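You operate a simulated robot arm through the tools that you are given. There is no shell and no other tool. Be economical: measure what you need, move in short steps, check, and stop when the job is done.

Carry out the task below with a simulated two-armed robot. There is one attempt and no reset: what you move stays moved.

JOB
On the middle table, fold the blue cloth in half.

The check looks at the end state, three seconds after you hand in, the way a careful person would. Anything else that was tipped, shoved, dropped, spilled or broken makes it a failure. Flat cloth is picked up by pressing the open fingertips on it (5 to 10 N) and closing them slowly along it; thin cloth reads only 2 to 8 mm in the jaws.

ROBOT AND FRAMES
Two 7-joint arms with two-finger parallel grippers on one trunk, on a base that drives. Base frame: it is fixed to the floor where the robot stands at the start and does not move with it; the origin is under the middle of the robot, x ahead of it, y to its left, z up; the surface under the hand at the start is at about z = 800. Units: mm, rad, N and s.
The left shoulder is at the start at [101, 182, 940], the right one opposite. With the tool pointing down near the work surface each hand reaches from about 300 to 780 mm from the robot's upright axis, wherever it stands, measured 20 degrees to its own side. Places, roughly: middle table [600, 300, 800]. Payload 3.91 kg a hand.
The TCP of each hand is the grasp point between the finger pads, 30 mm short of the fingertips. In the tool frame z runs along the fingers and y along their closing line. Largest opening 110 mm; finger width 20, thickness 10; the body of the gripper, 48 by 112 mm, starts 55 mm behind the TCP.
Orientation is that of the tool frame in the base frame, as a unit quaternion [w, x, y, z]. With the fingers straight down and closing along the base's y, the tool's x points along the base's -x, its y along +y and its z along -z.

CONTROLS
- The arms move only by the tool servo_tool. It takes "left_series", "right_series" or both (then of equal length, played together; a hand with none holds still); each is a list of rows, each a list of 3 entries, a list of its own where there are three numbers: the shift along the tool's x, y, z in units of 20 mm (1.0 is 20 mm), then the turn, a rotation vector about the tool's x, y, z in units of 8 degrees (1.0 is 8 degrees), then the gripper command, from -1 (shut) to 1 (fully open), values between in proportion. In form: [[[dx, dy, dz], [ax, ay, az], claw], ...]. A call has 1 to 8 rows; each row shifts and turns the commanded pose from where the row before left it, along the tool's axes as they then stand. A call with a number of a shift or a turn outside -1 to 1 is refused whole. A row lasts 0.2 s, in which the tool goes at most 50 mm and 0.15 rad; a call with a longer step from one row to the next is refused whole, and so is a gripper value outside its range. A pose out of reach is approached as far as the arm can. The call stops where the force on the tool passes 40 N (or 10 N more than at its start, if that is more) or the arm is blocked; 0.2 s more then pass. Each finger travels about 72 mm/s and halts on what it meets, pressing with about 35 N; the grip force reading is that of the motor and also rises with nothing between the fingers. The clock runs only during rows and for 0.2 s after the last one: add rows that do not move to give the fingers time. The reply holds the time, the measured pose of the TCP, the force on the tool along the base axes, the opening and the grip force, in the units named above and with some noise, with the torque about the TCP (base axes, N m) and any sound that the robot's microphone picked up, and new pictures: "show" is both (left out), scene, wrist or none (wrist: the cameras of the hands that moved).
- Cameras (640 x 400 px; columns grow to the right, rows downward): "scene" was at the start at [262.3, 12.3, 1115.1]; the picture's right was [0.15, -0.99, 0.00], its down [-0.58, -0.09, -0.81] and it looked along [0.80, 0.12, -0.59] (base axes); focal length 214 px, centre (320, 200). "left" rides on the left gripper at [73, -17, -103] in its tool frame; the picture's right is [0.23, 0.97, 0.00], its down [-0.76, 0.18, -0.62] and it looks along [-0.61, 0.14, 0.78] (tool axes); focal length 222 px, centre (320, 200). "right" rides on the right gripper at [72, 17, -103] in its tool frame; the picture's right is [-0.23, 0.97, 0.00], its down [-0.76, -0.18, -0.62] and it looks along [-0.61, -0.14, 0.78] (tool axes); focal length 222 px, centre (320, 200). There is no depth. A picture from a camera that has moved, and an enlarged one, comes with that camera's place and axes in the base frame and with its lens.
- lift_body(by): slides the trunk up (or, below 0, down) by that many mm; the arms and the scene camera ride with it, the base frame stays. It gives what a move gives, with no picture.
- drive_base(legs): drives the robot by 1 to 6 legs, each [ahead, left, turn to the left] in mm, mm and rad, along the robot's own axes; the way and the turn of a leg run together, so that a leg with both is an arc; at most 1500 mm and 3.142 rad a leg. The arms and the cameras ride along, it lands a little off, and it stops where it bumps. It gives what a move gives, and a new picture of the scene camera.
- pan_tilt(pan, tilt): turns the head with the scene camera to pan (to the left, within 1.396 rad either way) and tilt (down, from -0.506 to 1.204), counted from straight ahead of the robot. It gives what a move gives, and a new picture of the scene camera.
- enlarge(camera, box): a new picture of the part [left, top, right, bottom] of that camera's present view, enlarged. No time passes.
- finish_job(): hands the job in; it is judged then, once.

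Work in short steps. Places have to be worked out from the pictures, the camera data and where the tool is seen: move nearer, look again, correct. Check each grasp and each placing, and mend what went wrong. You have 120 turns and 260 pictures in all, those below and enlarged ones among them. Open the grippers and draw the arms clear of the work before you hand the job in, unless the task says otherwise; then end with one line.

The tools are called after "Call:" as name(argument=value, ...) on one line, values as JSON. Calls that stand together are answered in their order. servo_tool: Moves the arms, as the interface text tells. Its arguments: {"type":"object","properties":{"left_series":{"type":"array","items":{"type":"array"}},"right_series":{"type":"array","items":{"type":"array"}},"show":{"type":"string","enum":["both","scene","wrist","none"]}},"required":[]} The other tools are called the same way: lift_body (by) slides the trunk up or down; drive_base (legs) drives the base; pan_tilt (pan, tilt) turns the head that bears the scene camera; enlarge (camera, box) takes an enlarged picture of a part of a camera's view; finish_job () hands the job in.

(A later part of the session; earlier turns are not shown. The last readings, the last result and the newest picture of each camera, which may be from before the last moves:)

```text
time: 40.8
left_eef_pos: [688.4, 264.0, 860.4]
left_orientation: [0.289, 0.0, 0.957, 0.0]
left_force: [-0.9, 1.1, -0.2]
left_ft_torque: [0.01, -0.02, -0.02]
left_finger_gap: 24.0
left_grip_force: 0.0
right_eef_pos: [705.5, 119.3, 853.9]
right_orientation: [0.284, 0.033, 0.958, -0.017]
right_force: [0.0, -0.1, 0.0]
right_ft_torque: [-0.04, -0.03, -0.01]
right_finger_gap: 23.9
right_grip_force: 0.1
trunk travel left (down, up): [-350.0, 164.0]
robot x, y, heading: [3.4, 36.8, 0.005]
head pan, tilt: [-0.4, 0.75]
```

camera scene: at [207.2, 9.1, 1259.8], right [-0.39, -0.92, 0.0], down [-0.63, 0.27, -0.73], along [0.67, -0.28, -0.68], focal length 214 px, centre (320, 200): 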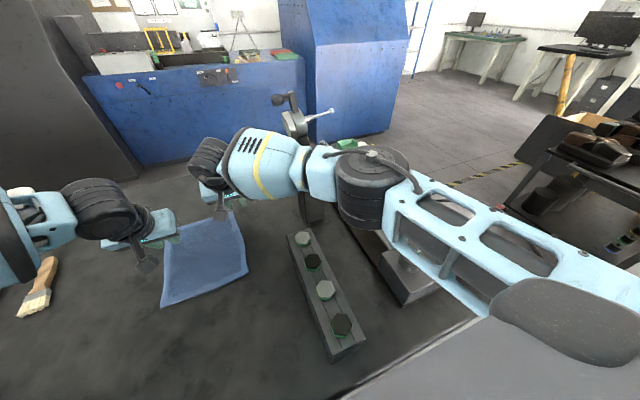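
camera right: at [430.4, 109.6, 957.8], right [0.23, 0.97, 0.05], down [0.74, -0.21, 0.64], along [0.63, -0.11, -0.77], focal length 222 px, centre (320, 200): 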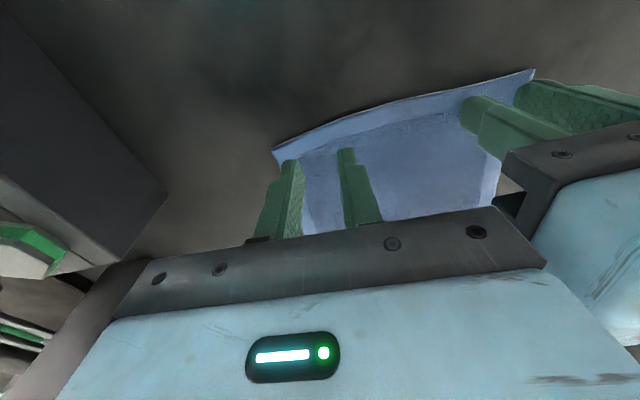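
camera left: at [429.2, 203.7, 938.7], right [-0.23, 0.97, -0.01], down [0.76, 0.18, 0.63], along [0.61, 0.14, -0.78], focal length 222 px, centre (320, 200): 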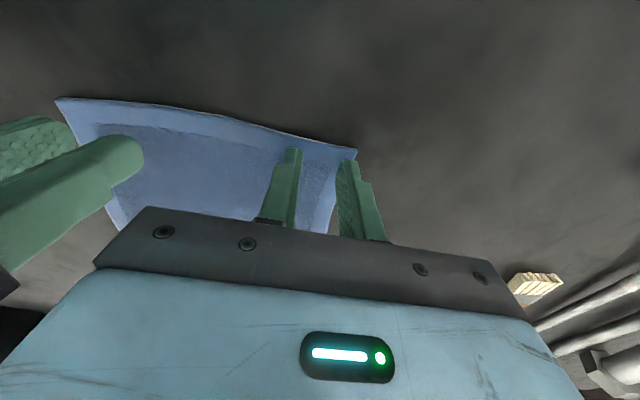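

With the robot near y=0 and a 33° pitch, both hands reach. I'll retract to upright poses above the near edge, then drive 42 mm right.

Call:
servo_tool(left_series=[[[0.5, 0, -0.5], [0, 1, 0], -0.56], [[0.8, 0, -0.5], [0, 1, 0], -0.56], [[1, 0, -0.5], [0, 1, 0], -0.56], [[1, 0, -0.3], [0, 1, 0], -0.56], [[1, 0, 0], [0, 0.2, 0], -0.56], [[1, 0, 0], [0, 0, 0], -0.56], [[1, 0, 0], [0, 0, 0], -0.56], [[1, 0, 0], [0, 0, 0], -0.56]], right_series=[[[0.5, 0, -0.5], [0, 1, 0], -0.56], [[0.8, 0, -0.5], [0, 1, 0], -0.56], [[1, 0, -0.5], [0, 1, 0], -0.56], [[1, 0, -0.3], [0, 1, 0], -0.56], [[1, 0, 0], [0, 0.2, 0], -0.56], [[1, 0, 0], [0, 0, -0.3], -0.56], [[1, 0, 0], [0, 0, -0.2], -0.56], [[1, 0, 0], [0, 0, 0], -0.56]], show="none")

Call:
drive_base(legs=[[0, -42, 0]])

Call:
pan_tilt(pan=0.2, tilt=0.85)

```text
time: 42.6
left_eef_pos: [531.6, 263.2, 874.0]
left_orientation: [0.001, -0.001, 1.0, 0.0]
left_force: [0.8, -1.4, 0.0]
left_ft_torque: [-0.04, 0.0, -0.02]
left_finger_gap: 24.1
left_grip_force: 0.1
right_eef_pos: [535.7, 134.2, 867.9]
right_orientation: [-0.006, -0.01, 1.0, -0.006]
right_force: [-0.1, 0.2, 0.0]
right_ft_torque: [-0.01, -0.03, 0.01]
right_finger_gap: 24.2
right_grip_force: 0.2
right hand out of reach, approached as far as the arm can: row 3, 4
trunk travel left (down, up): [-350.0, 164.0]
robot x, y, heading: [4.7, 40.6, 0.002]
head pan, tilt: [-0.4, 0.75]
```

```text
time: 43.7
left_eef_pos: [532.6, 221.8, 873.7]
left_orientation: [0.001, -0.001, 1.0, -0.001]
left_force: [-0.4, -0.1, -0.1]
left_ft_torque: [0.0, 0.01, -0.02]
left_finger_gap: 24.4
left_grip_force: 0.0
right_eef_pos: [535.5, 92.7, 868.3]
right_orientation: [-0.007, -0.011, 1.0, -0.007]
right_force: [0.8, 1.2, -0.3]
right_ft_torque: [0.01, 0.0, -0.03]
right_finger_gap: 24.2
right_grip_force: 0.1
trunk travel left (down, up): [-350.0, 164.0]
robot x, y, heading: [1.0, 3.2, -0.0]
head pan, tilt: [-0.4, 0.75]
camera scene: at [207.5, -33.1, 1259.7], right [-0.39, -0.92, 0.0], down [-0.63, 0.27, -0.73], along [0.67, -0.28, -0.68], focal length 214 px, centre (320, 200)
```

scene: 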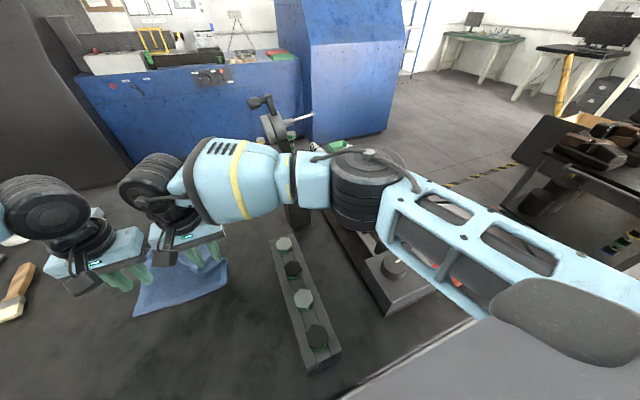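

```text
time: 44.7
left_eef_pos: [531.4, 222.4, 872.6]
left_orientation: [0.0, -0.001, 1.0, 0.001]
left_force: [-0.3, -0.4, 0.1]
left_ft_torque: [0.04, -0.02, -0.03]
left_finger_gap: 24.4
left_grip_force: 0.1
right_eef_pos: [536.6, 91.2, 868.4]
right_orientation: [-0.007, -0.011, 1.0, -0.007]
right_force: [-0.2, -0.6, 0.6]
right_ft_torque: [0.0, -0.01, -0.01]
right_finger_gap: 24.4
right_grip_force: 0.1
trunk travel left (down, up): [-350.0, 164.0]
robot x, y, heading: [-1.2, -3.7, -0.003]
head pan, tilt: [0.201, 0.85]
camera scene: at [207.8, 15.0, 1251.7], right [0.2, -0.98, 0.0], down [-0.74, -0.15, -0.66], along [0.65, 0.13, -0.75], focal length 214 px, centre (320, 200)
```

scene: 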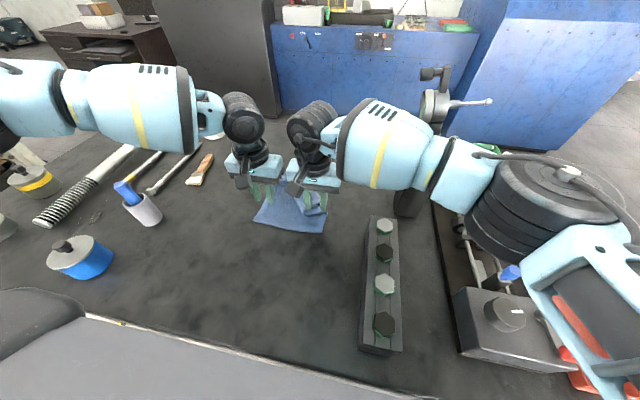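

The cloth looks possibly ruffled beside the right hand, so I'll zoom in.

Call:
enlarge(camera="scene", box=[220, 140, 380, 240])

Call:
servo_tool(left_series=[[[0, 0, -0.5], [0, 0, 0], -0.56]], right_series=[[[0, 0, -0.5], [0, 0, 0], -0.56]], show="wrist")

```text
4.00 times, centred on (300, 190) of scene
camera zoom: at [207.8, 15.0, 1251.7], right [0.2, -0.98, 0.0], down [-0.74, -0.15, -0.66], along [0.65, 0.13, -0.75], focal length 858 px, centre (400, 240)
```

zoom: 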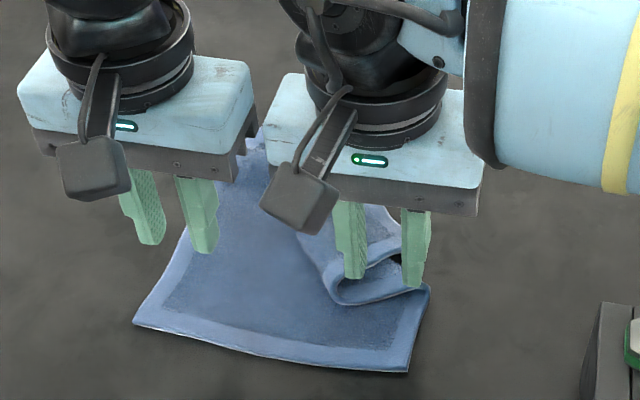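

```text
time: 45.1
left_eef_pos: [531.6, 222.9, 883.1]
left_orientation: [0.0, 0.0, 1.0, 0.0]
left_force: [0.2, -0.3, -0.6]
left_ft_torque: [0.0, 0.0, 0.0]
left_finger_gap: 24.0
left_grip_force: 0.0
right_eef_pos: [534.9, 91.9, 877.4]
right_orientation: [-0.006, -0.011, 1.0, -0.008]
right_force: [-0.2, 0.4, 0.2]
right_ft_torque: [0.0, 0.04, 0.02]
right_finger_gap: 24.5
right_grip_force: 0.1
trunk travel left (down, up): [-350.0, 164.0]
robot x, y, heading: [0.9, 3.0, 0.001]
head pan, tilt: [0.201, 0.85]
camera right: at [463.7, 109.5, 982.4], right [0.21, 0.98, -0.02], down [0.77, -0.15, 0.62], along [0.6, -0.14, -0.79], focal length 222 px, centre (320, 200)
camera left: at [458.7, 204.6, 986.1], right [-0.23, 0.97, 0.0], down [0.76, 0.18, 0.62], along [0.61, 0.14, -0.78], focal length 222 px, centre (320, 200)
```

right: 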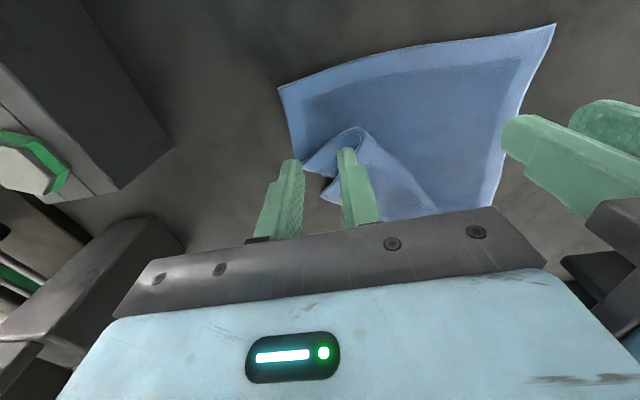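
left: 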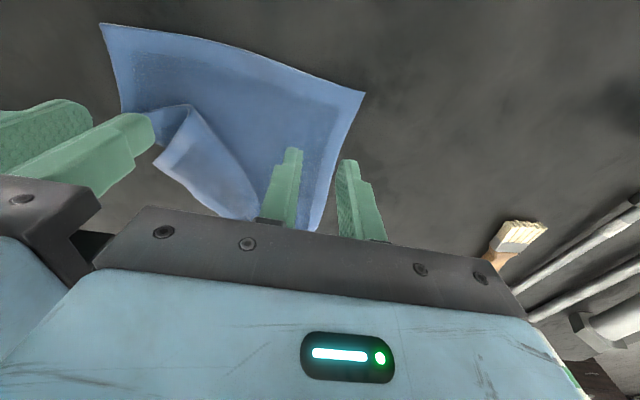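

The right fingers caught the far-right corner during the retract and flipped it inward. I'll lift both hands clear and view the cloth.

Call:
servo_tool(left_series=[[[0.5, 1, -1], [0, 0, 0], -0.56], [[0.5, 1, -1], [0, 0, 0], -0.56], [[0.5, 1, -1], [0, 0, 0], -0.56], [[0, 1, -1], [0, 0, 0], -0.56], [[0, 1, -1], [0, 0, 0], -0.56], [[0, 1, -1], [0, 0, 0], -0.56]], right_series=[[[0, 0, -1], [0, 0, 0], -0.56], [[0, 0, -1], [0, 0, 0], -0.56], [[0, 0, -1], [0, 0, 0], -0.56], [[0, -1, -1], [0, 0, 0], -0.56], [[0, -1, -1], [0, 0, 0], -0.56], [[0, -1, -1], [0, 0, 0], -0.56]], show="none")

Call:
enlarge(camera="scene", box=[220, 130, 380, 230])

```text
time: 46.5
left_eef_pos: [503.0, 340.0, 1004.9]
left_orientation: [0.0, -0.001, 1.0, -0.001]
left_force: [0.2, 0.2, 0.4]
left_ft_torque: [-0.02, -0.02, -0.04]
left_finger_gap: 24.1
left_grip_force: 0.0
right_eef_pos: [536.6, 33.1, 997.0]
right_orientation: [-0.007, -0.01, 1.0, -0.007]
right_force: [0.3, 0.4, 0.0]
right_ft_torque: [0.03, 0.01, -0.04]
right_finger_gap: 24.1
right_grip_force: 0.1
trunk travel left (down, up): [-350.0, 164.0]
robot x, y, heading: [-3.1, -2.8, -0.001]
head pan, tilt: [0.201, 0.85]
```

```text
4.00 times, centred on (300, 180) of scene
camera zoom: at [207.2, 14.9, 1251.8], right [0.2, -0.98, 0.0], down [-0.74, -0.15, -0.66], along [0.65, 0.13, -0.75], focal length 858 px, centre (400, 280)
```

zoom: 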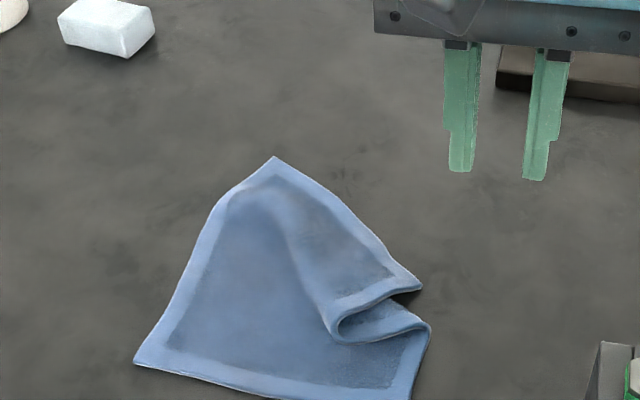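

The far-right corner now lies near (591,78), still face up, with an S-shaped roll on the right side. I'll grip it with the right hand and pull it back out, then fold far edge over near, starting by moving above it.

Call:
servo_tool(right_series=[[[-0.36, 0.46, 0.8], [0, 0, 0], -0.56], [[-0.36, 0.46, 0.8], [0, 0, 0], -0.56], [[-0.36, 0.46, 0.8], [0, 0, 0], -0.56], [[-0.36, 0.46, 0.8], [0, 0, 0], -0.56], [[-0.36, 0.46, 0.8], [0, 0, 0], -0.56], [[-0.36, 0.46, 0.8], [0, 0, 0], -0.56], [[-0.36, 0.46, 0.8], [0, 0, 0], -0.56], [[-0.36, 0.46, 0.8], [0, 0, 0], -0.56]], show="wrist")

Call:
enlarge(camera="scene", box=[220, 130, 380, 230])

```text
time: 48.5
left_eef_pos: [503.1, 340.3, 1004.7]
left_orientation: [-0.001, -0.002, 1.0, 0.0]
left_force: [-0.2, 0.6, -1.3]
left_ft_torque: [-0.02, 0.0, 0.0]
left_finger_gap: 24.1
left_grip_force: 0.0
right_eef_pos: [622.1, 62.2, 868.5]
right_orientation: [-0.006, 0.031, 0.999, -0.007]
right_force: [0.5, -0.1, 0.5]
right_ft_torque: [-0.03, -0.01, 0.01]
right_finger_gap: 24.3
right_grip_force: 0.1
trunk travel left (down, up): [-350.0, 164.0]
robot x, y, heading: [-0.5, 2.0, -0.001]
head pan, tilt: [0.201, 0.85]
stopped in row 8 (right hand): the arm was blocked; the commanded pose is now the measured one
camera right: at [553.1, 85.9, 973.0], right [0.29, 0.96, -0.02], down [0.76, -0.22, 0.62], along [0.59, -0.19, -0.79], focal length 222 px, centre (320, 200)
```

right: 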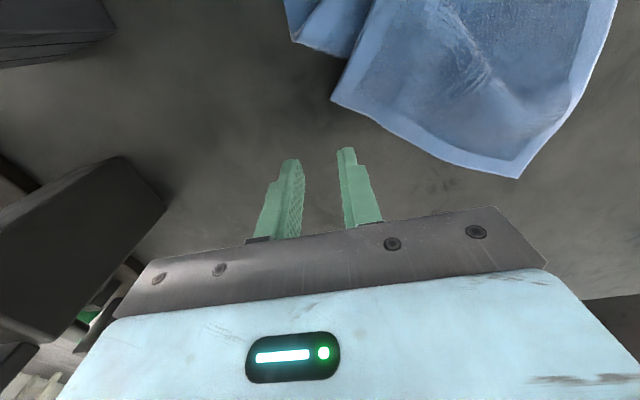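

```text
4.00 times, centred on (300, 180) of scene
camera zoom: at [207.5, 15.3, 1251.8], right [0.2, -0.98, 0.0], down [-0.74, -0.15, -0.66], along [0.65, 0.13, -0.75], focal length 858 px, centre (400, 280)
```

zoom: 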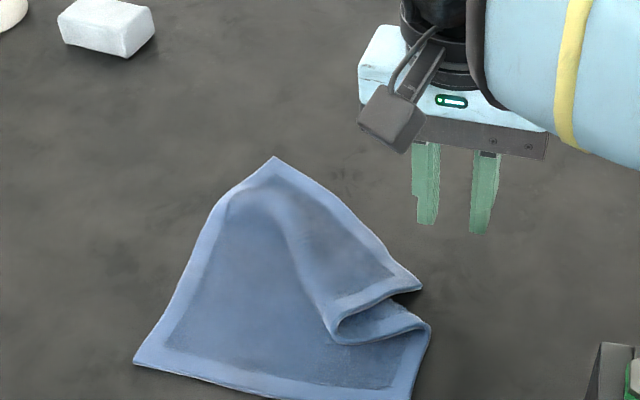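

The right arm was blocked short of the target, and I need to know whether it's touching the tall stand. I'll look that way.

Call:
pan_tilt(pan=-0.45, tilt=0.6)

```text
time: 49.5
left_eef_pos: [503.4, 340.9, 1005.9]
left_orientation: [0.0, -0.001, 1.0, 0.0]
left_force: [-0.8, -0.3, 0.4]
left_ft_torque: [0.01, 0.01, 0.03]
left_finger_gap: 24.2
left_grip_force: 0.1
right_eef_pos: [622.6, 62.6, 868.5]
right_orientation: [-0.006, 0.03, 1.0, -0.006]
right_force: [0.3, 1.0, -0.8]
right_ft_torque: [0.0, -0.01, -0.02]
right_finger_gap: 24.2
right_grip_force: 0.0
trunk travel left (down, up): [-350.0, 164.0]
robot x, y, heading: [0.9, -0.8, -0.001]
head pan, tilt: [-0.45, 0.6]
camera scene: at [210.9, -39.1, 1272.6], right [-0.44, -0.9, 0.0], down [-0.51, 0.25, -0.82], along [0.74, -0.36, -0.57], focal length 214 px, centre (320, 200)
```

scene: 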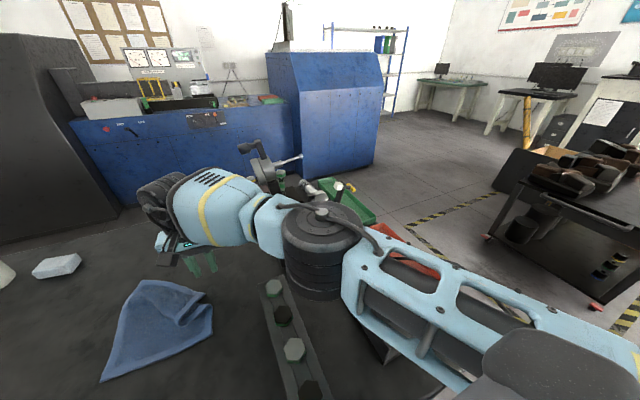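

The right forearm is right against the tall stand, so the right arm can't use that space. I'll retrace it back and up to its previous pose, then check the stand.

Call:
servo_tool(right_series=[[[0.5, -0.1, -0.9], [0, 0, 0], -0.56], [[0.55, -0.2, -0.9], [0, 0, 0], -0.56], [[0.55, -0.2, -0.9], [0, 0, 0], -0.56], [[0.55, -0.2, -0.9], [0, 0, 0], -0.56], [[0.55, -0.2, -0.9], [0, 0, 0], -0.56], [[0.55, -0.2, -0.9], [0, 0, 0], -0.56], [[0.55, -0.2, -0.9], [0, 0, 0], -0.56], [[0.55, -0.2, -0.9], [0, 0, -0.4], -0.56]], show="none")

Call:
servo_tool(right_series=[[[1, -1, 0], [0, 0, 0], -0.56], [[1, -1, 0], [0, 0, 0], -0.56], [[1, -1, 0], [0, 0, 0], -0.56], [[1, -1, 0], [0, 0, 0], -0.56]], show="scene")

```text
time: 51.3
left_eef_pos: [503.7, 340.1, 1005.2]
left_orientation: [0.001, 0.0, 1.0, 0.0]
left_force: [-0.5, 0.5, 0.0]
left_ft_torque: [0.0, 0.05, 0.0]
left_finger_gap: 24.3
left_grip_force: 0.2
right_eef_pos: [534.5, 43.1, 1015.4]
right_orientation: [-0.005, 0.001, 1.0, -0.006]
right_force: [1.6, 1.2, -0.3]
right_ft_torque: [0.0, -0.03, -0.01]
right_finger_gap: 24.3
right_grip_force: 0.0
trunk travel left (down, up): [-350.0, 164.0]
robot x, y, heading: [1.2, -1.4, 0.005]
head pan, tilt: [-0.45, 0.6]
```

```text
time: 52.3
left_eef_pos: [503.2, 339.7, 1005.3]
left_orientation: [0.0, 0.0, 1.0, -0.001]
left_force: [0.3, 0.1, -0.7]
left_ft_torque: [0.0, 0.0, -0.02]
left_finger_gap: 24.4
left_grip_force: 0.1
right_eef_pos: [455.1, -38.8, 1013.9]
right_orientation: [-0.005, 0.001, 1.0, -0.006]
right_force: [-0.3, -0.7, 0.4]
right_ft_torque: [0.01, 0.02, -0.01]
right_finger_gap: 24.3
right_grip_force: 0.0
trunk travel left (down, up): [-350.0, 164.0]
robot x, y, heading: [-4.0, -4.4, -0.0]
head pan, tilt: [-0.45, 0.6]
camera scene: at [210.6, -39.8, 1272.6], right [-0.44, -0.9, 0.0], down [-0.51, 0.25, -0.83], along [0.74, -0.36, -0.56], focal length 214 px, centre (320, 200)
```

scene: 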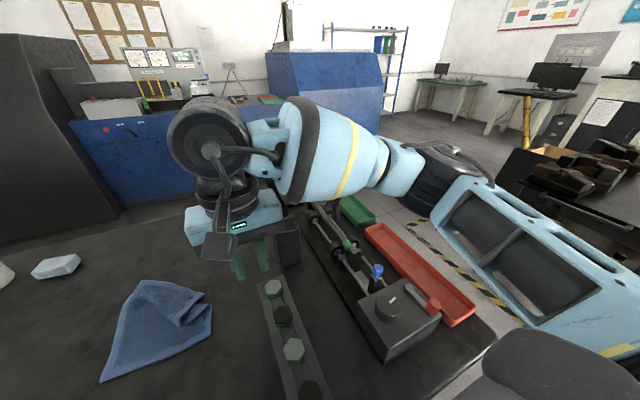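

The scene looks intact. I'll do the rest with the left hand only: pull the right hand further back, then drive right so the whole cloth is in the left arm's area.

Call:
servo_tool(right_series=[[[1, 0, -0.5], [0, 0, 0], -0.56], [[1, 0, -0.5], [0, 0, 0], -0.56], [[0.5, 0, -0.5], [0, 0, 0], -0.56]], show="none")

Call:
drive_base(legs=[[0, -115, 0]])

Call:
pan_tilt(pan=0.35, tilt=0.8)

```text
time: 53.1
left_eef_pos: [503.4, 339.9, 1005.3]
left_orientation: [0.0, 0.0, 1.0, 0.0]
left_force: [0.5, -1.0, 0.0]
left_ft_torque: [0.0, 0.02, -0.02]
left_finger_gap: 24.2
left_grip_force: 0.0
right_eef_pos: [405.6, -36.7, 1047.2]
right_orientation: [-0.006, 0.0, 1.0, -0.006]
right_force: [-0.2, 0.4, 0.1]
right_ft_torque: [0.03, 0.02, -0.02]
right_finger_gap: 24.1
right_grip_force: 0.1
trunk travel left (down, up): [-350.0, 164.0]
robot x, y, heading: [-4.5, 1.7, -0.004]
head pan, tilt: [-0.45, 0.6]
```

```text
time: 54.8
left_eef_pos: [504.2, 221.8, 1006.0]
left_orientation: [-0.001, 0.001, 1.0, -0.001]
left_force: [0.6, 0.5, -0.4]
left_ft_torque: [0.04, -0.02, -0.03]
left_finger_gap: 24.3
left_grip_force: 0.1
right_eef_pos: [406.9, -154.7, 1045.5]
right_orientation: [-0.005, 0.003, 1.0, -0.006]
right_force: [0.3, 0.6, -1.0]
right_ft_torque: [-0.02, 0.0, -0.01]
right_finger_gap: 24.4
right_grip_force: 0.1
trunk travel left (down, up): [-350.0, 164.0]
robot x, y, heading: [-0.7, -115.5, -0.006]
head pan, tilt: [-0.45, 0.6]
camera scene: at [210.5, -156.9, 1272.6], right [-0.44, -0.9, 0.0], down [-0.51, 0.25, -0.83], along [0.74, -0.36, -0.56], focal length 214 px, centre (320, 200)
```

scene: 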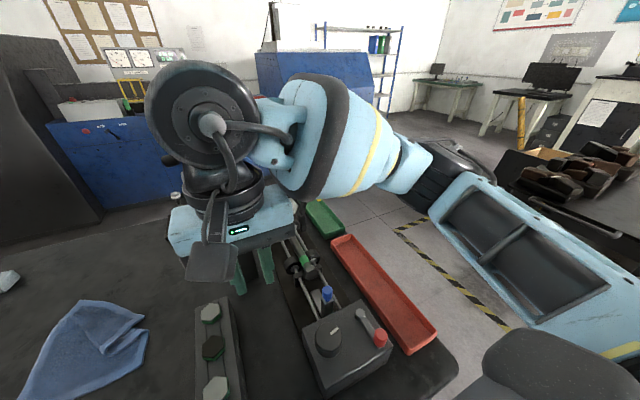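

```text
time: 55.9
left_eef_pos: [503.7, 220.9, 1004.7]
left_orientation: [0.0, 0.001, 1.0, 0.0]
left_force: [0.1, -0.2, 0.1]
left_ft_torque: [0.02, -0.02, 0.01]
left_finger_gap: 24.2
left_grip_force: 0.1
right_eef_pos: [405.4, -154.0, 1045.8]
right_orientation: [-0.005, 0.003, 1.0, -0.006]
right_force: [1.2, -0.2, -0.2]
right_ft_torque: [0.03, 0.03, -0.05]
right_finger_gap: 24.2
right_grip_force: 0.0
trunk travel left (down, up): [-350.0, 164.0]
robot x, y, heading: [-1.3, -114.8, -0.002]
head pan, tilt: [0.351, 0.799]
camera scene: at [206.9, -90.5, 1255.7], right [0.34, -0.94, 0.0], down [-0.67, -0.24, -0.7], along [0.66, 0.24, -0.72], focal length 214 px, centre (320, 200)
```

scene: 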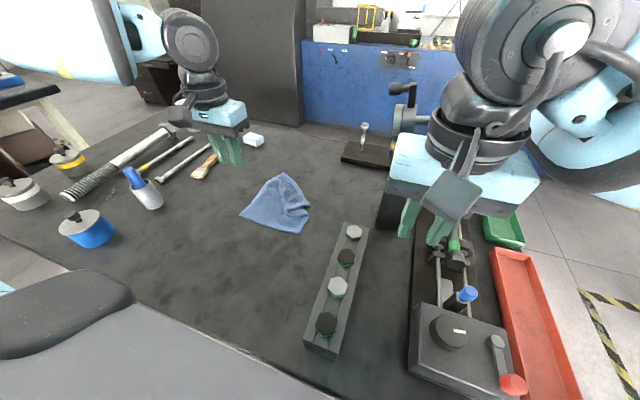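

Next I move the left hand above the flipped far-right corner, around (594,106).

Call:
servo_tool(left_series=[[[-0.56, -0.72, 0.84], [0, 0, 0], -0.56], [[-0.56, -0.72, 0.84], [0, 0, 0], -0.56], [[-0.56, -0.72, 0.84], [0, 0, 0], -0.56], [[-0.56, -0.72, 0.84], [0, 0, 0], -0.56], [[-0.56, -0.72, 0.84], [0, 0, 0], -0.56], [[-0.56, -0.72, 0.84], [0, 0, 0], -0.56], [[-0.56, -0.72, 0.84], [0, 0, 0], -0.56], [[-0.56, -0.72, 0.84], [0, 0, 0], -0.56]], show="wrist")

Call:
enlarge(camera="scene", box=[200, 130, 360, 230])

```text
time: 57.7
left_eef_pos: [593.9, 104.2, 870.3]
left_orientation: [0.0, 0.002, 1.0, 0.0]
left_force: [0.2, 0.0, 0.3]
left_ft_torque: [0.03, 0.03, 0.01]
left_finger_gap: 24.1
left_grip_force: 0.1
right_eef_pos: [405.7, -154.4, 1047.3]
right_orientation: [-0.005, 0.003, 1.0, -0.006]
right_force: [0.8, 1.1, 0.1]
right_ft_torque: [-0.03, 0.0, 0.0]
right_finger_gap: 24.1
right_grip_force: 0.1
trunk travel left (down, up): [-350.0, 164.0]
robot x, y, heading: [0.1, -116.8, -0.003]
head pan, tilt: [0.351, 0.799]
camera left: at [520.2, 87.4, 972.5], right [-0.23, 0.97, 0.0], down [0.76, 0.18, 0.62], along [0.61, 0.14, -0.78], focal length 222 px, centre (320, 200)
```

left: 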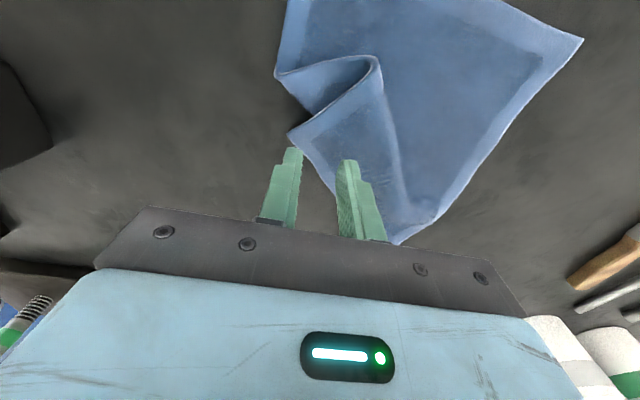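

```text
4.00 times, centred on (280, 180) of scene
camera zoom: at [207.5, -90.3, 1255.6], right [0.34, -0.94, 0.0], down [-0.67, -0.24, -0.7], along [0.66, 0.24, -0.72], focal length 858 px, centre (480, 280)
```

zoom: 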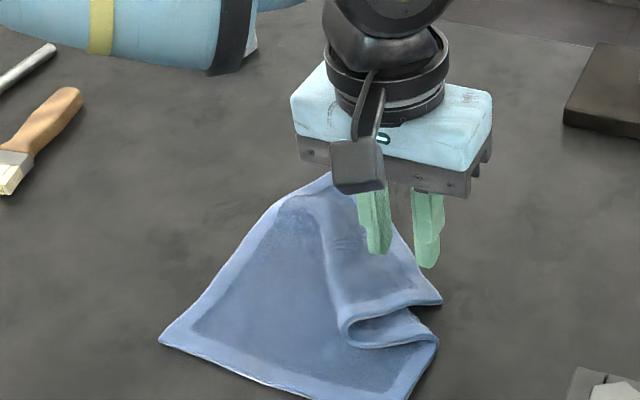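

The corner is confirmed at (590,79). I'll shift to (590,110) and descend slowly to contact.

Call:
servo_tool(left_series=[[[0.2, 0.3, 0.5], [0, 0, 0], -0.56], [[0, 0, 0.5], [0, 0, 0], -0.56], [[0, 0, 0.4], [0, 0, 0], -0.56], [[0, 0, 0.2], [0, 0, 0], -0.56], [[0, 0, 0.15], [0, 0, 0], -0.56], [[0, 0, 0.15], [0, 0, 0], -0.56], [[0, 0, 0], [0, 0, 0], -0.56]], show="wrist")

```text
time: 59.3
left_eef_pos: [590.0, 111.7, 836.3]
left_orientation: [0.003, 0.002, 1.0, 0.0]
left_force: [0.3, 1.9, 23.3]
left_ft_torque: [0.49, 0.12, -0.03]
left_finger_gap: 24.8
left_grip_force: 0.5
right_eef_pos: [404.3, -155.4, 1046.8]
right_orientation: [-0.004, 0.002, 1.0, -0.006]
right_force: [0.8, -1.2, -0.4]
right_ft_torque: [-0.02, 0.04, -0.01]
right_finger_gap: 24.3
right_grip_force: 0.1
trunk travel left (down, up): [-350.0, 164.0]
robot x, y, heading: [-1.2, -119.5, -0.004]
head pan, tilt: [0.351, 0.799]
camera left: at [517.4, 94.0, 938.0], right [-0.23, 0.97, 0.0], down [0.76, 0.18, 0.63], along [0.61, 0.14, -0.78], focal length 222 px, centre (320, 200)
```

left: 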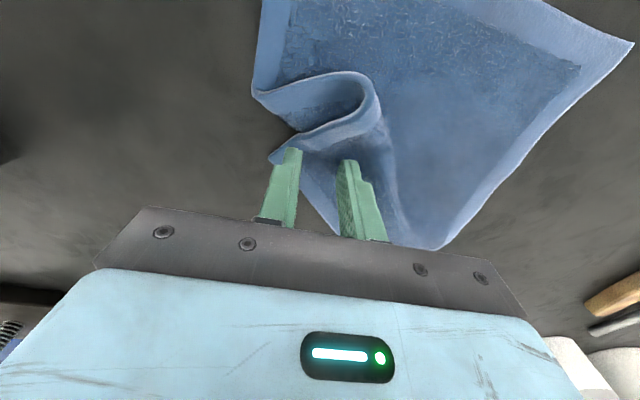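

I read 23 N, which is a bit hard, so I'll ease off slightly and close slowly.

Call:
servo_tool(left_series=[[[0, 0, -0.08], [0, 0, 0], -0.56], [[0, 0, 0], [0, 0, 0], -0.65], [[0, 0, 0], [0, 0, 0], -0.74], [[0, 0, 0], [0, 0, 0], -0.83], [[0, 0, 0], [0, 0, 0], -0.92], [[0, 0, 0], [0, 0, 0], -1], [[0, 0, 0], [0, 0, 0], -1], [[0, 0, 0], [0, 0, 0], -1]], show="wrist")

```text
time: 61.1
left_eef_pos: [588.7, 112.7, 835.1]
left_orientation: [0.002, 0.001, 1.0, 0.0]
left_force: [0.0, 3.9, 23.8]
left_ft_torque: [0.33, 0.14, 0.0]
left_finger_gap: 4.0
left_grip_force: 35.4
right_eef_pos: [403.0, -156.6, 1048.0]
right_orientation: [-0.004, 0.002, 1.0, -0.006]
right_force: [0.2, 0.0, 0.3]
right_ft_torque: [-0.01, 0.04, 0.0]
right_finger_gap: 24.1
right_grip_force: 0.0
trunk travel left (down, up): [-350.0, 164.0]
robot x, y, heading: [-2.0, -116.3, -0.002]
head pan, tilt: [0.351, 0.799]
camera left: at [516.2, 94.3, 938.0], right [-0.23, 0.97, 0.0], down [0.76, 0.18, 0.63], along [0.61, 0.14, -0.78], focal length 222 px, centre (320, 200)
```

left: 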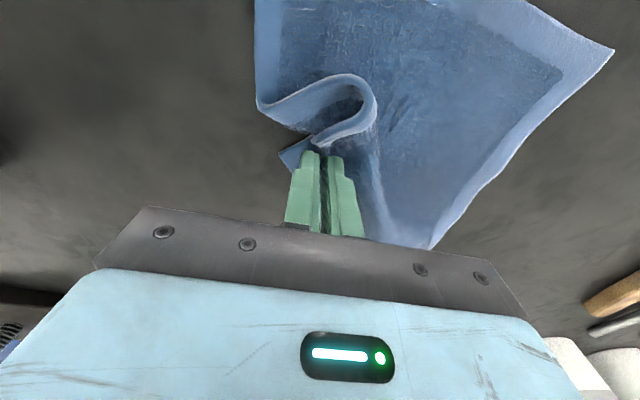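

The jaws read 4 mm, so the cloth is gripped. I'll lift a little and pull it out toward the original far-right place, with the grip point going to about (695,97).

Call:
servo_tool(left_series=[[[0, 0, -1], [0, 0, 0], -1], [[-0.3, 0, -0.8], [0, 0, 0], -1], [[-0.9, -0.15, 0], [0, 0, 0], -1], [[-0.9, -0.15, 0], [0, 0, 0], -1], [[-0.9, -0.15, 0], [0, 0, 0], -1], [[-0.9, -0.15, 0], [0, 0, 0], -1], [[-0.9, -0.15, 0.3], [0, 0, 0], -1], [[-0.6, 0, 0.3], [0, 0, 0], -1]], show="both")

```text
time: 62.9
left_eef_pos: [624.7, 118.9, 867.4]
left_orientation: [0.0, 0.0, 1.0, -0.001]
left_force: [0.3, 0.3, -0.2]
left_ft_torque: [0.02, 0.0, -0.02]
left_finger_gap: 3.5
left_grip_force: 34.6
left hand out of reach, approached as far as the arm can: row 4, 5, 6, 7, 8
right_eef_pos: [404.6, -155.1, 1045.9]
right_orientation: [-0.005, 0.002, 1.0, -0.006]
right_force: [0.3, -0.1, 0.0]
right_ft_torque: [0.01, -0.01, -0.02]
right_finger_gap: 24.2
right_grip_force: 0.0
trunk travel left (down, up): [-350.0, 164.0]
robot x, y, heading: [1.9, -118.0, -0.001]
head pan, tilt: [0.351, 0.799]
camera scene: at [206.9, -90.4, 1255.7], right [0.34, -0.94, 0.0], down [-0.67, -0.24, -0.7], along [0.66, 0.24, -0.72], focal length 214 px, centre (320, 200)
camera left: at [551.7, 101.7, 969.7], right [-0.23, 0.97, 0.0], down [0.76, 0.18, 0.62], along [0.61, 0.14, -0.78], focal length 222 px, centre (320, 200)
```

scene: 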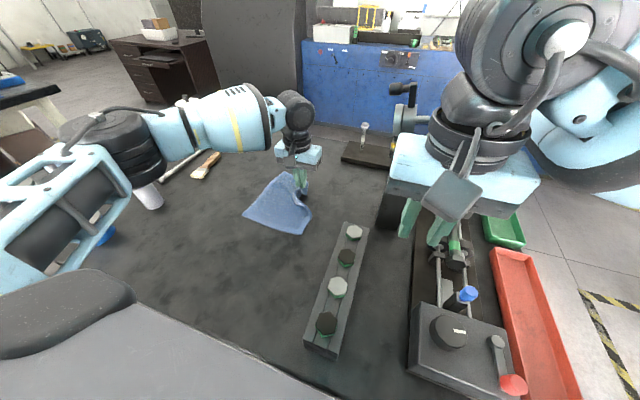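
left: 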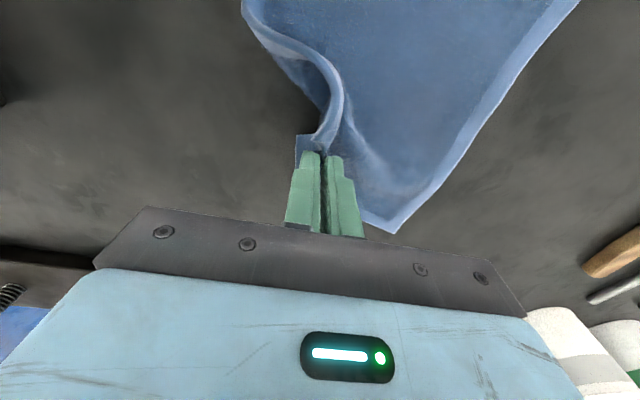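

The arm can't pull any farther in this direction, but I don't need it to. I'll use this grip to carry the far-right corner up and over to the near-right corner, and check partway.

Call:
servo_tool(left_series=[[[0.2, -0.2, -1], [0, 0, 0], -1], [[0.2, -0.2, -1], [0, 0, 0], -1], [[0.3, -0.2, -1], [0, 0, 0], -1], [[0.5, -0.2, -1], [0, 0, 0], -1], [[1, -0.1, -0.3], [0, 0, 0], -1], [[1, -0.1, 0], [0, 0, 0], -1], [[1, -0.1, 0], [0, 0, 0], -1], [[1, -0.1, 0], [0, 0, 0], -1]], show="scene")

Call:
enlarge(camera="scene", box=[200, 130, 360, 230])

```text
time: 64.7
left_eef_pos: [517.4, 95.6, 954.8]
left_orientation: [0.001, 0.001, 1.0, 0.0]
left_force: [1.4, 0.0, -0.4]
left_ft_torque: [0.02, -0.04, 0.0]
left_finger_gap: 3.5
left_grip_force: 35.1
right_eef_pos: [404.5, -154.6, 1046.6]
right_orientation: [-0.005, 0.002, 1.0, -0.006]
right_force: [0.4, 0.0, 0.6]
right_ft_torque: [0.02, 0.0, -0.03]
right_finger_gap: 24.3
right_grip_force: 0.0
trunk travel left (down, up): [-350.0, 164.0]
robot x, y, heading: [-1.1, -117.4, -0.002]
head pan, tilt: [0.351, 0.799]
camera scene: at [206.4, -90.4, 1255.8], right [0.34, -0.94, 0.0], down [-0.67, -0.24, -0.7], along [0.66, 0.24, -0.72], focal length 214 px, centre (320, 200)
```

scene: 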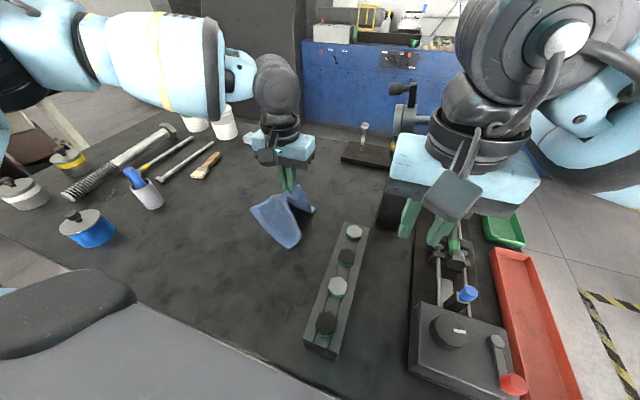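

```text
4.00 times, centred on (280, 180) of scene
camera zoom: at [206.4, -90.4, 1255.8], right [0.34, -0.94, 0.0], down [-0.67, -0.24, -0.7], along [0.66, 0.24, -0.72], focal length 858 px, centre (480, 280)
```

zoom: 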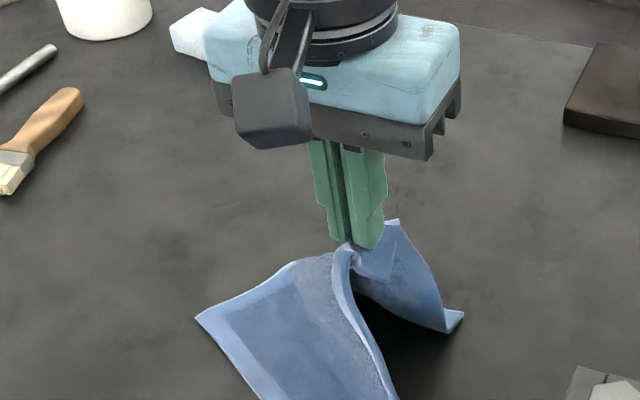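

Let me see the whole cloth.

Call:
enlarge(camera="scene", box=[216, 160, 344, 260])

Call:
enlarge(camera="left", box=[0, 0, 640, 400])

```text
4.00 times, centred on (280, 210) of scene
camera zoom: at [206.4, -90.4, 1255.8], right [0.34, -0.94, 0.0], down [-0.67, -0.24, -0.7], along [0.66, 0.24, -0.72], focal length 858 px, centre (480, 160)
```

zoom: 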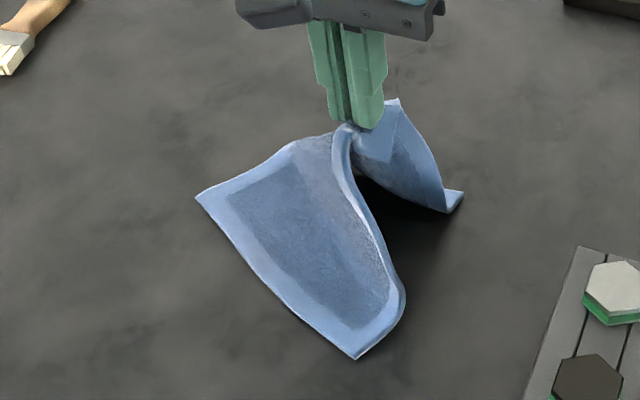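

```text
1.00 times, centred on (320, 200) of left (not enlarged: the box is as wide or as high as the picture)
camera zoom: at [445.6, 78.3, 1057.3], right [-0.23, 0.97, 0.0], down [0.76, 0.18, 0.62], along [0.61, 0.14, -0.78], focal length 222 px, centre (320, 200)
```

zoom: 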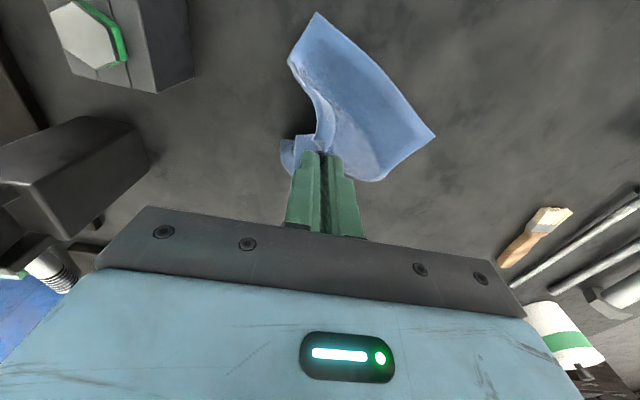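

Lifting dragged the cloth about 50 mm closer and twisted it, with the far-left corner swinging under. I'll reverse the path outward and pull this corner toward +x to straighten it. The cloth being nearer now helps with reach.

Call:
servo_tool(left_series=[[[-1, 0.1, 0], [0, 0, 0], -1], [[-1, 0.1, 0.3], [0, 0, 0], -1], [[-1, 0.1, 0.6], [0, 0, 0], -1], [[-1, 0.1, 1], [0, 0, 0], -1], [[-0.6, 0, 1], [0, -0.5, 0], -1], [[-0.5, 0, 1], [0, -1, 0], -1], [[-0.5, -0.2, 0.4], [0, -1, 0], -1], [[-0.5, -0.2, 0.2], [0, -0.6, 0], -1]], show="scene")

Call:
enlarge(camera="scene", box=[216, 140, 376, 240])

```text
time: 66.5
left_eef_pos: [645.8, 96.0, 870.7]
left_orientation: [0.215, 0.001, 0.977, 0.0]
left_force: [0.7, -0.4, 0.5]
left_ft_torque: [0.02, 0.05, -0.01]
left_finger_gap: 3.6
left_grip_force: 35.4
right_eef_pos: [405.4, -154.1, 1045.3]
right_orientation: [-0.004, 0.002, 1.0, -0.007]
right_force: [-0.2, 0.0, -0.8]
right_ft_torque: [0.01, 0.02, -0.02]
right_finger_gap: 24.3
right_grip_force: 0.1
trunk travel left (down, up): [-350.0, 164.0]
robot x, y, heading: [-0.5, -118.8, -0.005]
head pan, tilt: [0.351, 0.799]
camera scene: at [207.1, -90.3, 1255.7], right [0.34, -0.94, 0.0], down [-0.67, -0.24, -0.7], along [0.66, 0.24, -0.72], focal length 214 px, centre (320, 200)
```

scene: 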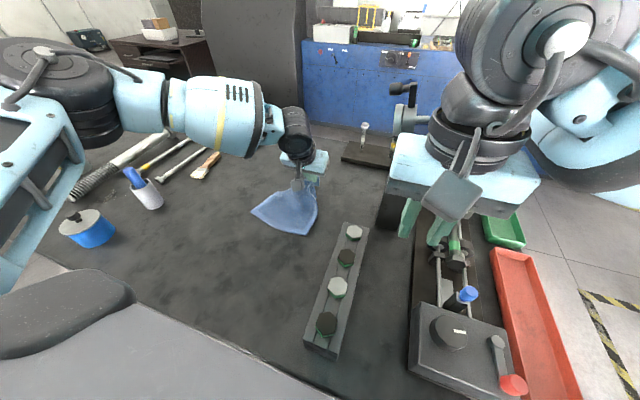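

```text
4.00 times, centred on (296, 190) of scene
camera zoom: at [207.1, -90.3, 1255.7], right [0.34, -0.94, 0.0], down [-0.67, -0.24, -0.7], along [0.66, 0.24, -0.72], focal length 858 px, centre (416, 240)
```

zoom: 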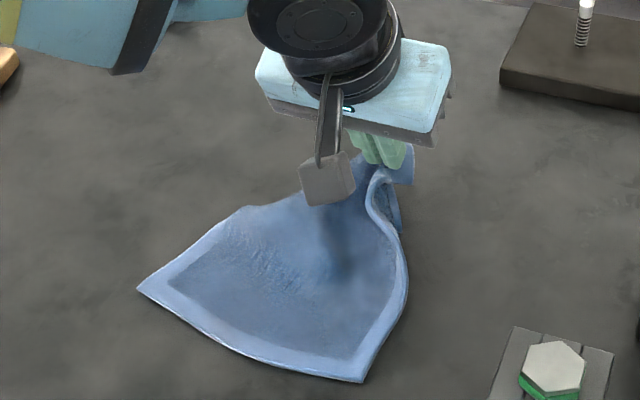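

It's straightening out. I'll lower it onto the table, release, then back away along the fingers and look.

Call:
servo_tool(left_series=[[[-0.5, -0.1, 0.8], [0, 0, 0], -1], [[-0.3, 0, 0.5], [0, 0, 0], -1], [[0, 0, 0], [0, 0, 0], -0.7], [[0, 0, 0], [0, 0, 0], -0.5], [[0, 0, -1], [0, 0, 0], -0.5], [[0, 0, -1], [0, 0, 0], -0.5], [[0, 0.5, -1], [0, 0, 0], -0.5], [[0, 1, -1], [0, 0, 0], -0.5]], show="none")

Call:
servo_tool(left_series=[[[0, 1, -1], [0, 1, 0], -0.5], [[0, 1, -1], [0, 1, 0], -0.5], [[0, 1, -1], [0, 1, 0], -0.5], [[0, 1, 0], [0, 0.1, 0], -0.5], [[0, 1, 0], [0, 0, 0], -0.5], [[0, 1, 0], [0, 0, 0], -0.5]], show="none")

Call:
enlarge(camera="scene", box=[216, 140, 376, 240])

```text
time: 68.3
left_eef_pos: [637.4, 123.1, 927.3]
left_orientation: [0.215, 0.001, 0.977, 0.0]
left_force: [-0.2, -0.8, -0.1]
left_ft_torque: [-0.01, -0.01, 0.0]
left_finger_gap: 27.6
left_grip_force: 0.2
right_eef_pos: [404.1, -154.3, 1045.9]
right_orientation: [-0.005, 0.003, 1.0, -0.006]
right_force: [-0.5, 1.1, 0.2]
right_ft_torque: [0.03, -0.02, 0.01]
right_finger_gap: 24.1
right_grip_force: 0.1
trunk travel left (down, up): [-350.0, 164.0]
robot x, y, heading: [-2.7, -116.1, -0.001]
head pan, tilt: [0.351, 0.799]
```

```text
time: 69.7
left_eef_pos: [622.3, 243.8, 983.5]
left_orientation: [0.001, 0.002, 1.0, 0.0]
left_force: [0.6, -0.1, 0.8]
left_ft_torque: [-0.01, 0.04, 0.03]
left_finger_gap: 27.4
left_grip_force: 0.0
right_eef_pos: [405.7, -154.0, 1046.1]
right_orientation: [-0.006, 0.004, 1.0, -0.005]
right_force: [-0.2, 1.0, 0.6]
right_ft_torque: [-0.02, 0.01, 0.01]
right_finger_gap: 24.2
right_grip_force: 0.0
trunk travel left (down, up): [-350.0, 164.0]
robot x, y, heading: [-1.1, -117.2, -0.003]
head pan, tilt: [0.351, 0.799]
```

```text
4.00 times, centred on (296, 190) of scene
camera zoom: at [206.8, -90.0, 1255.7], right [0.34, -0.94, 0.0], down [-0.67, -0.24, -0.7], along [0.66, 0.24, -0.72], focal length 858 px, centre (416, 240)
```

zoom: 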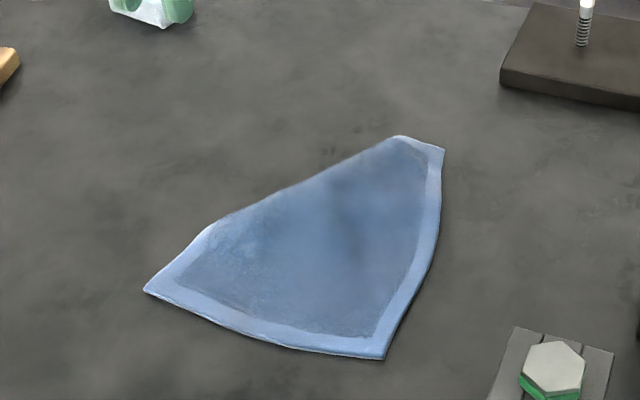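

The right side is smooth again, with corners at FR (727,76), NR (515,44) and NL (514,222). The far-left corner is tucked underneath along a diagonal crease from (586,208) to (731,115). I'll flip the main sheet over that crease by its near-right corner, which leaves the whole cloth flat. First I move above that corner.

Call:
servo_tool(left_series=[[[0.55, -1, 0.5], [0, 0, 0], -0.56], [[0.55, -1, 0.5], [0, 0, 0], -0.56], [[0.55, -1, 0.5], [0, 0, 0], -0.56], [[0.55, -1, 0.5], [0, 0, 0], -0.56], [[0.55, -1, 0.5], [0, 0, 0], -0.56], [[0.55, -1, 0.6], [0, 0, 0], -0.56], [[0.55, -1, 0.8], [0, 0, 0], -0.56], [[0.55, -1, 0.8], [0, 0, 0], -0.56]], show="none")

Call:
servo_tool(left_series=[[[0, -0.7, 0.5], [0, 0, 0], -0.56], [[0, 0, 0], [0, 0, 0], -0.56]], show="both")

```text
time: 71.5
left_eef_pos: [532.2, 85.6, 888.4]
left_orientation: [-0.001, 0.002, 1.0, 0.0]
left_force: [-0.2, 0.2, -0.9]
left_ft_torque: [0.0, -0.01, 0.01]
left_finger_gap: 24.3
left_grip_force: 0.1
right_eef_pos: [405.0, -155.8, 1046.3]
right_orientation: [-0.006, 0.003, 1.0, -0.006]
right_force: [0.1, 0.3, 0.8]
right_ft_torque: [0.01, 0.02, 0.0]
right_finger_gap: 24.3
right_grip_force: 0.1
trunk travel left (down, up): [-350.0, 164.0]
robot x, y, heading: [-0.7, -114.9, 0.001]
head pan, tilt: [0.351, 0.799]
```

```text
time: 72.1
left_eef_pos: [530.0, 70.0, 878.6]
left_orientation: [0.001, 0.001, 1.0, 0.0]
left_force: [-0.7, -0.5, 0.0]
left_ft_torque: [-0.05, -0.05, 0.01]
left_finger_gap: 24.1
left_grip_force: 0.0
right_eef_pos: [404.2, -155.2, 1046.1]
right_orientation: [-0.005, 0.002, 1.0, -0.006]
right_force: [-0.1, 0.2, 0.8]
right_ft_torque: [0.04, -0.02, 0.05]
right_finger_gap: 24.4
right_grip_force: 0.1
trunk travel left (down, up): [-350.0, 164.0]
robot x, y, heading: [3.0, -117.9, -0.008]
head pan, tilt: [0.351, 0.799]
camera scene: at [206.5, -90.3, 1255.8], right [0.34, -0.94, 0.0], down [-0.67, -0.24, -0.7], along [0.66, 0.24, -0.72], focal length 214 px, centre (320, 200)
camera left: at [458.1, 52.3, 981.4], right [-0.23, 0.97, 0.0], down [0.76, 0.18, 0.62], along [0.61, 0.14, -0.78], focal length 222 px, centre (320, 200)
```

scene: 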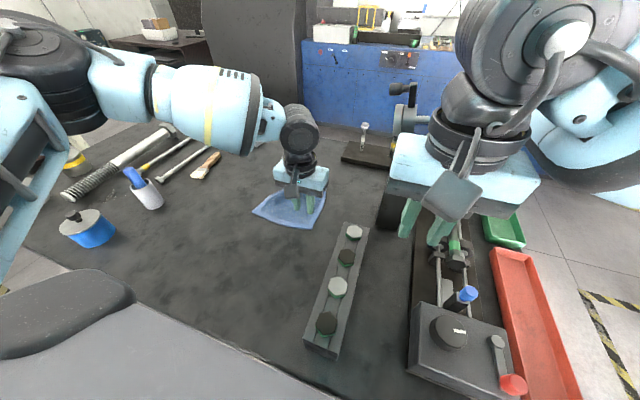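
left: 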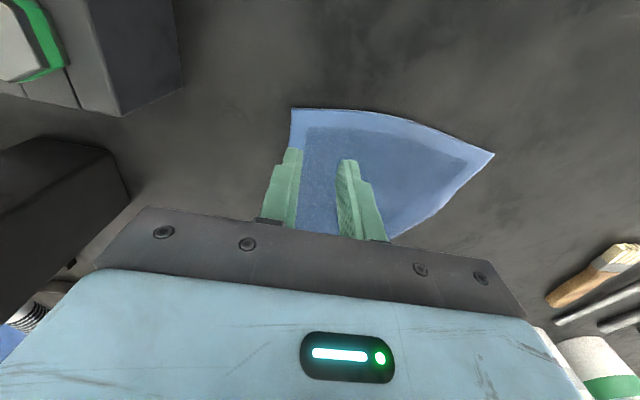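

The near-right corner is at (514,42), and my fingers sit just inside it. I'll descend gently to contact.

Call:
servo_tool(left_series=[[[0.2, 0, 0.6], [0, 0, 0], -0.56], [[0, 0, 0.6], [0, 0, 0], -0.56], [[0, 0, 0.5], [0, 0, 0], -0.56], [[0, 0, 0.3], [0, 0, 0], -0.56], [[0, 0, 0.15], [0, 0, 0], -0.56], [[0, 0, 0], [0, 0, 0], -0.56]], show="none")

```text
time: 73.5
left_eef_pos: [527.7, 69.7, 836.4]
left_orientation: [0.0, 0.001, 1.0, -0.001]
left_force: [0.0, -1.0, 0.6]
left_ft_torque: [-0.01, -0.01, -0.01]
left_finger_gap: 24.1
left_grip_force: 0.0
right_eef_pos: [405.8, -154.9, 1046.6]
right_orientation: [-0.005, 0.002, 1.0, -0.006]
right_force: [-0.3, 0.8, 0.3]
right_ft_torque: [0.02, -0.02, -0.01]
right_finger_gap: 24.1
right_grip_force: 0.1
trunk travel left (down, up): [-350.0, 164.0]
robot x, y, heading: [-3.1, -117.7, -0.002]
head pan, tilt: [0.351, 0.799]
```

There's no contact yet, so I'll press a few millimetres more.

Call:
servo_tool(left_series=[[[0, 0, 0.15], [0, 0, 0], -0.56], [[0, 0, 0.1], [0, 0, 0], -0.56], [[0, 0, 0], [0, 0, 0], -0.56]], show="none")

```text
time: 74.3
left_eef_pos: [528.1, 69.8, 832.4]
left_orientation: [0.002, 0.001, 1.0, 0.0]
left_force: [-1.9, 1.0, 17.2]
left_ft_torque: [0.07, 0.02, 0.01]
left_finger_gap: 24.1
left_grip_force: 0.1
right_eef_pos: [404.8, -155.2, 1046.4]
right_orientation: [-0.004, 0.003, 1.0, -0.006]
right_force: [0.1, 0.0, 0.6]
right_ft_torque: [-0.01, -0.01, 0.02]
right_finger_gap: 24.0
right_grip_force: 0.1
trunk travel left (down, up): [-350.0, 164.0]
robot x, y, heading: [-0.9, -113.5, -0.009]
head pan, tilt: [0.351, 0.799]
```

I have 17 N of contact, so I'll ease off 1 mm and close slowly.

Call:
servo_tool(left_series=[[[0, 0, -0.05], [0, 0, 0], -0.6], [[0, 0, 0], [0, 0, 0], -0.68], [[0, 0, 0], [0, 0, 0], -0.76], [[0, 0, 0], [0, 0, 0], -0.84], [[0, 0, 0], [0, 0, 0], -0.92], [[0, 0, 0], [0, 0, 0], -1], [[0, 0, 0], [0, 0, 0], -1]], show="wrist")

```text
time: 75.9
left_eef_pos: [528.3, 68.5, 833.3]
left_orientation: [0.001, 0.0, 1.0, 0.001]
left_force: [-0.2, -0.8, 12.7]
left_ft_torque: [0.04, 0.0, 0.01]
left_finger_gap: 3.5
left_grip_force: 34.8
right_eef_pos: [405.9, -155.7, 1047.2]
right_orientation: [-0.006, 0.003, 1.0, -0.006]
right_force: [0.0, -0.7, 0.4]
right_ft_torque: [-0.03, 0.0, 0.04]
right_finger_gap: 24.2
right_grip_force: 0.0
trunk travel left (down, up): [-350.0, 164.0]
robot x, y, heading: [-1.3, -116.9, -0.007]
head pan, tilt: [0.351, 0.799]
camera left: at [455.3, 51.6, 935.2], right [-0.23, 0.97, 0.0], down [0.76, 0.18, 0.62], along [0.61, 0.14, -0.78], focal length 222 px, centre (320, 200)
```

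left: 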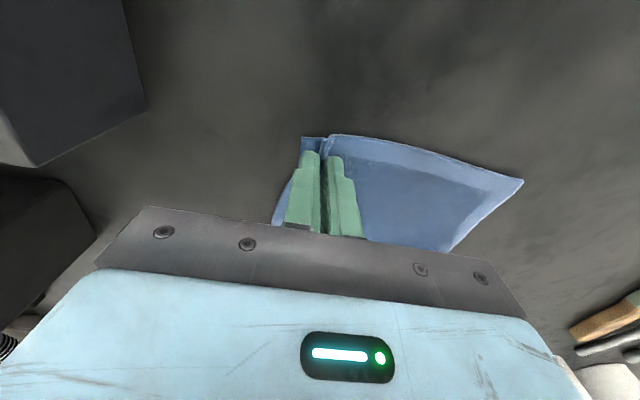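

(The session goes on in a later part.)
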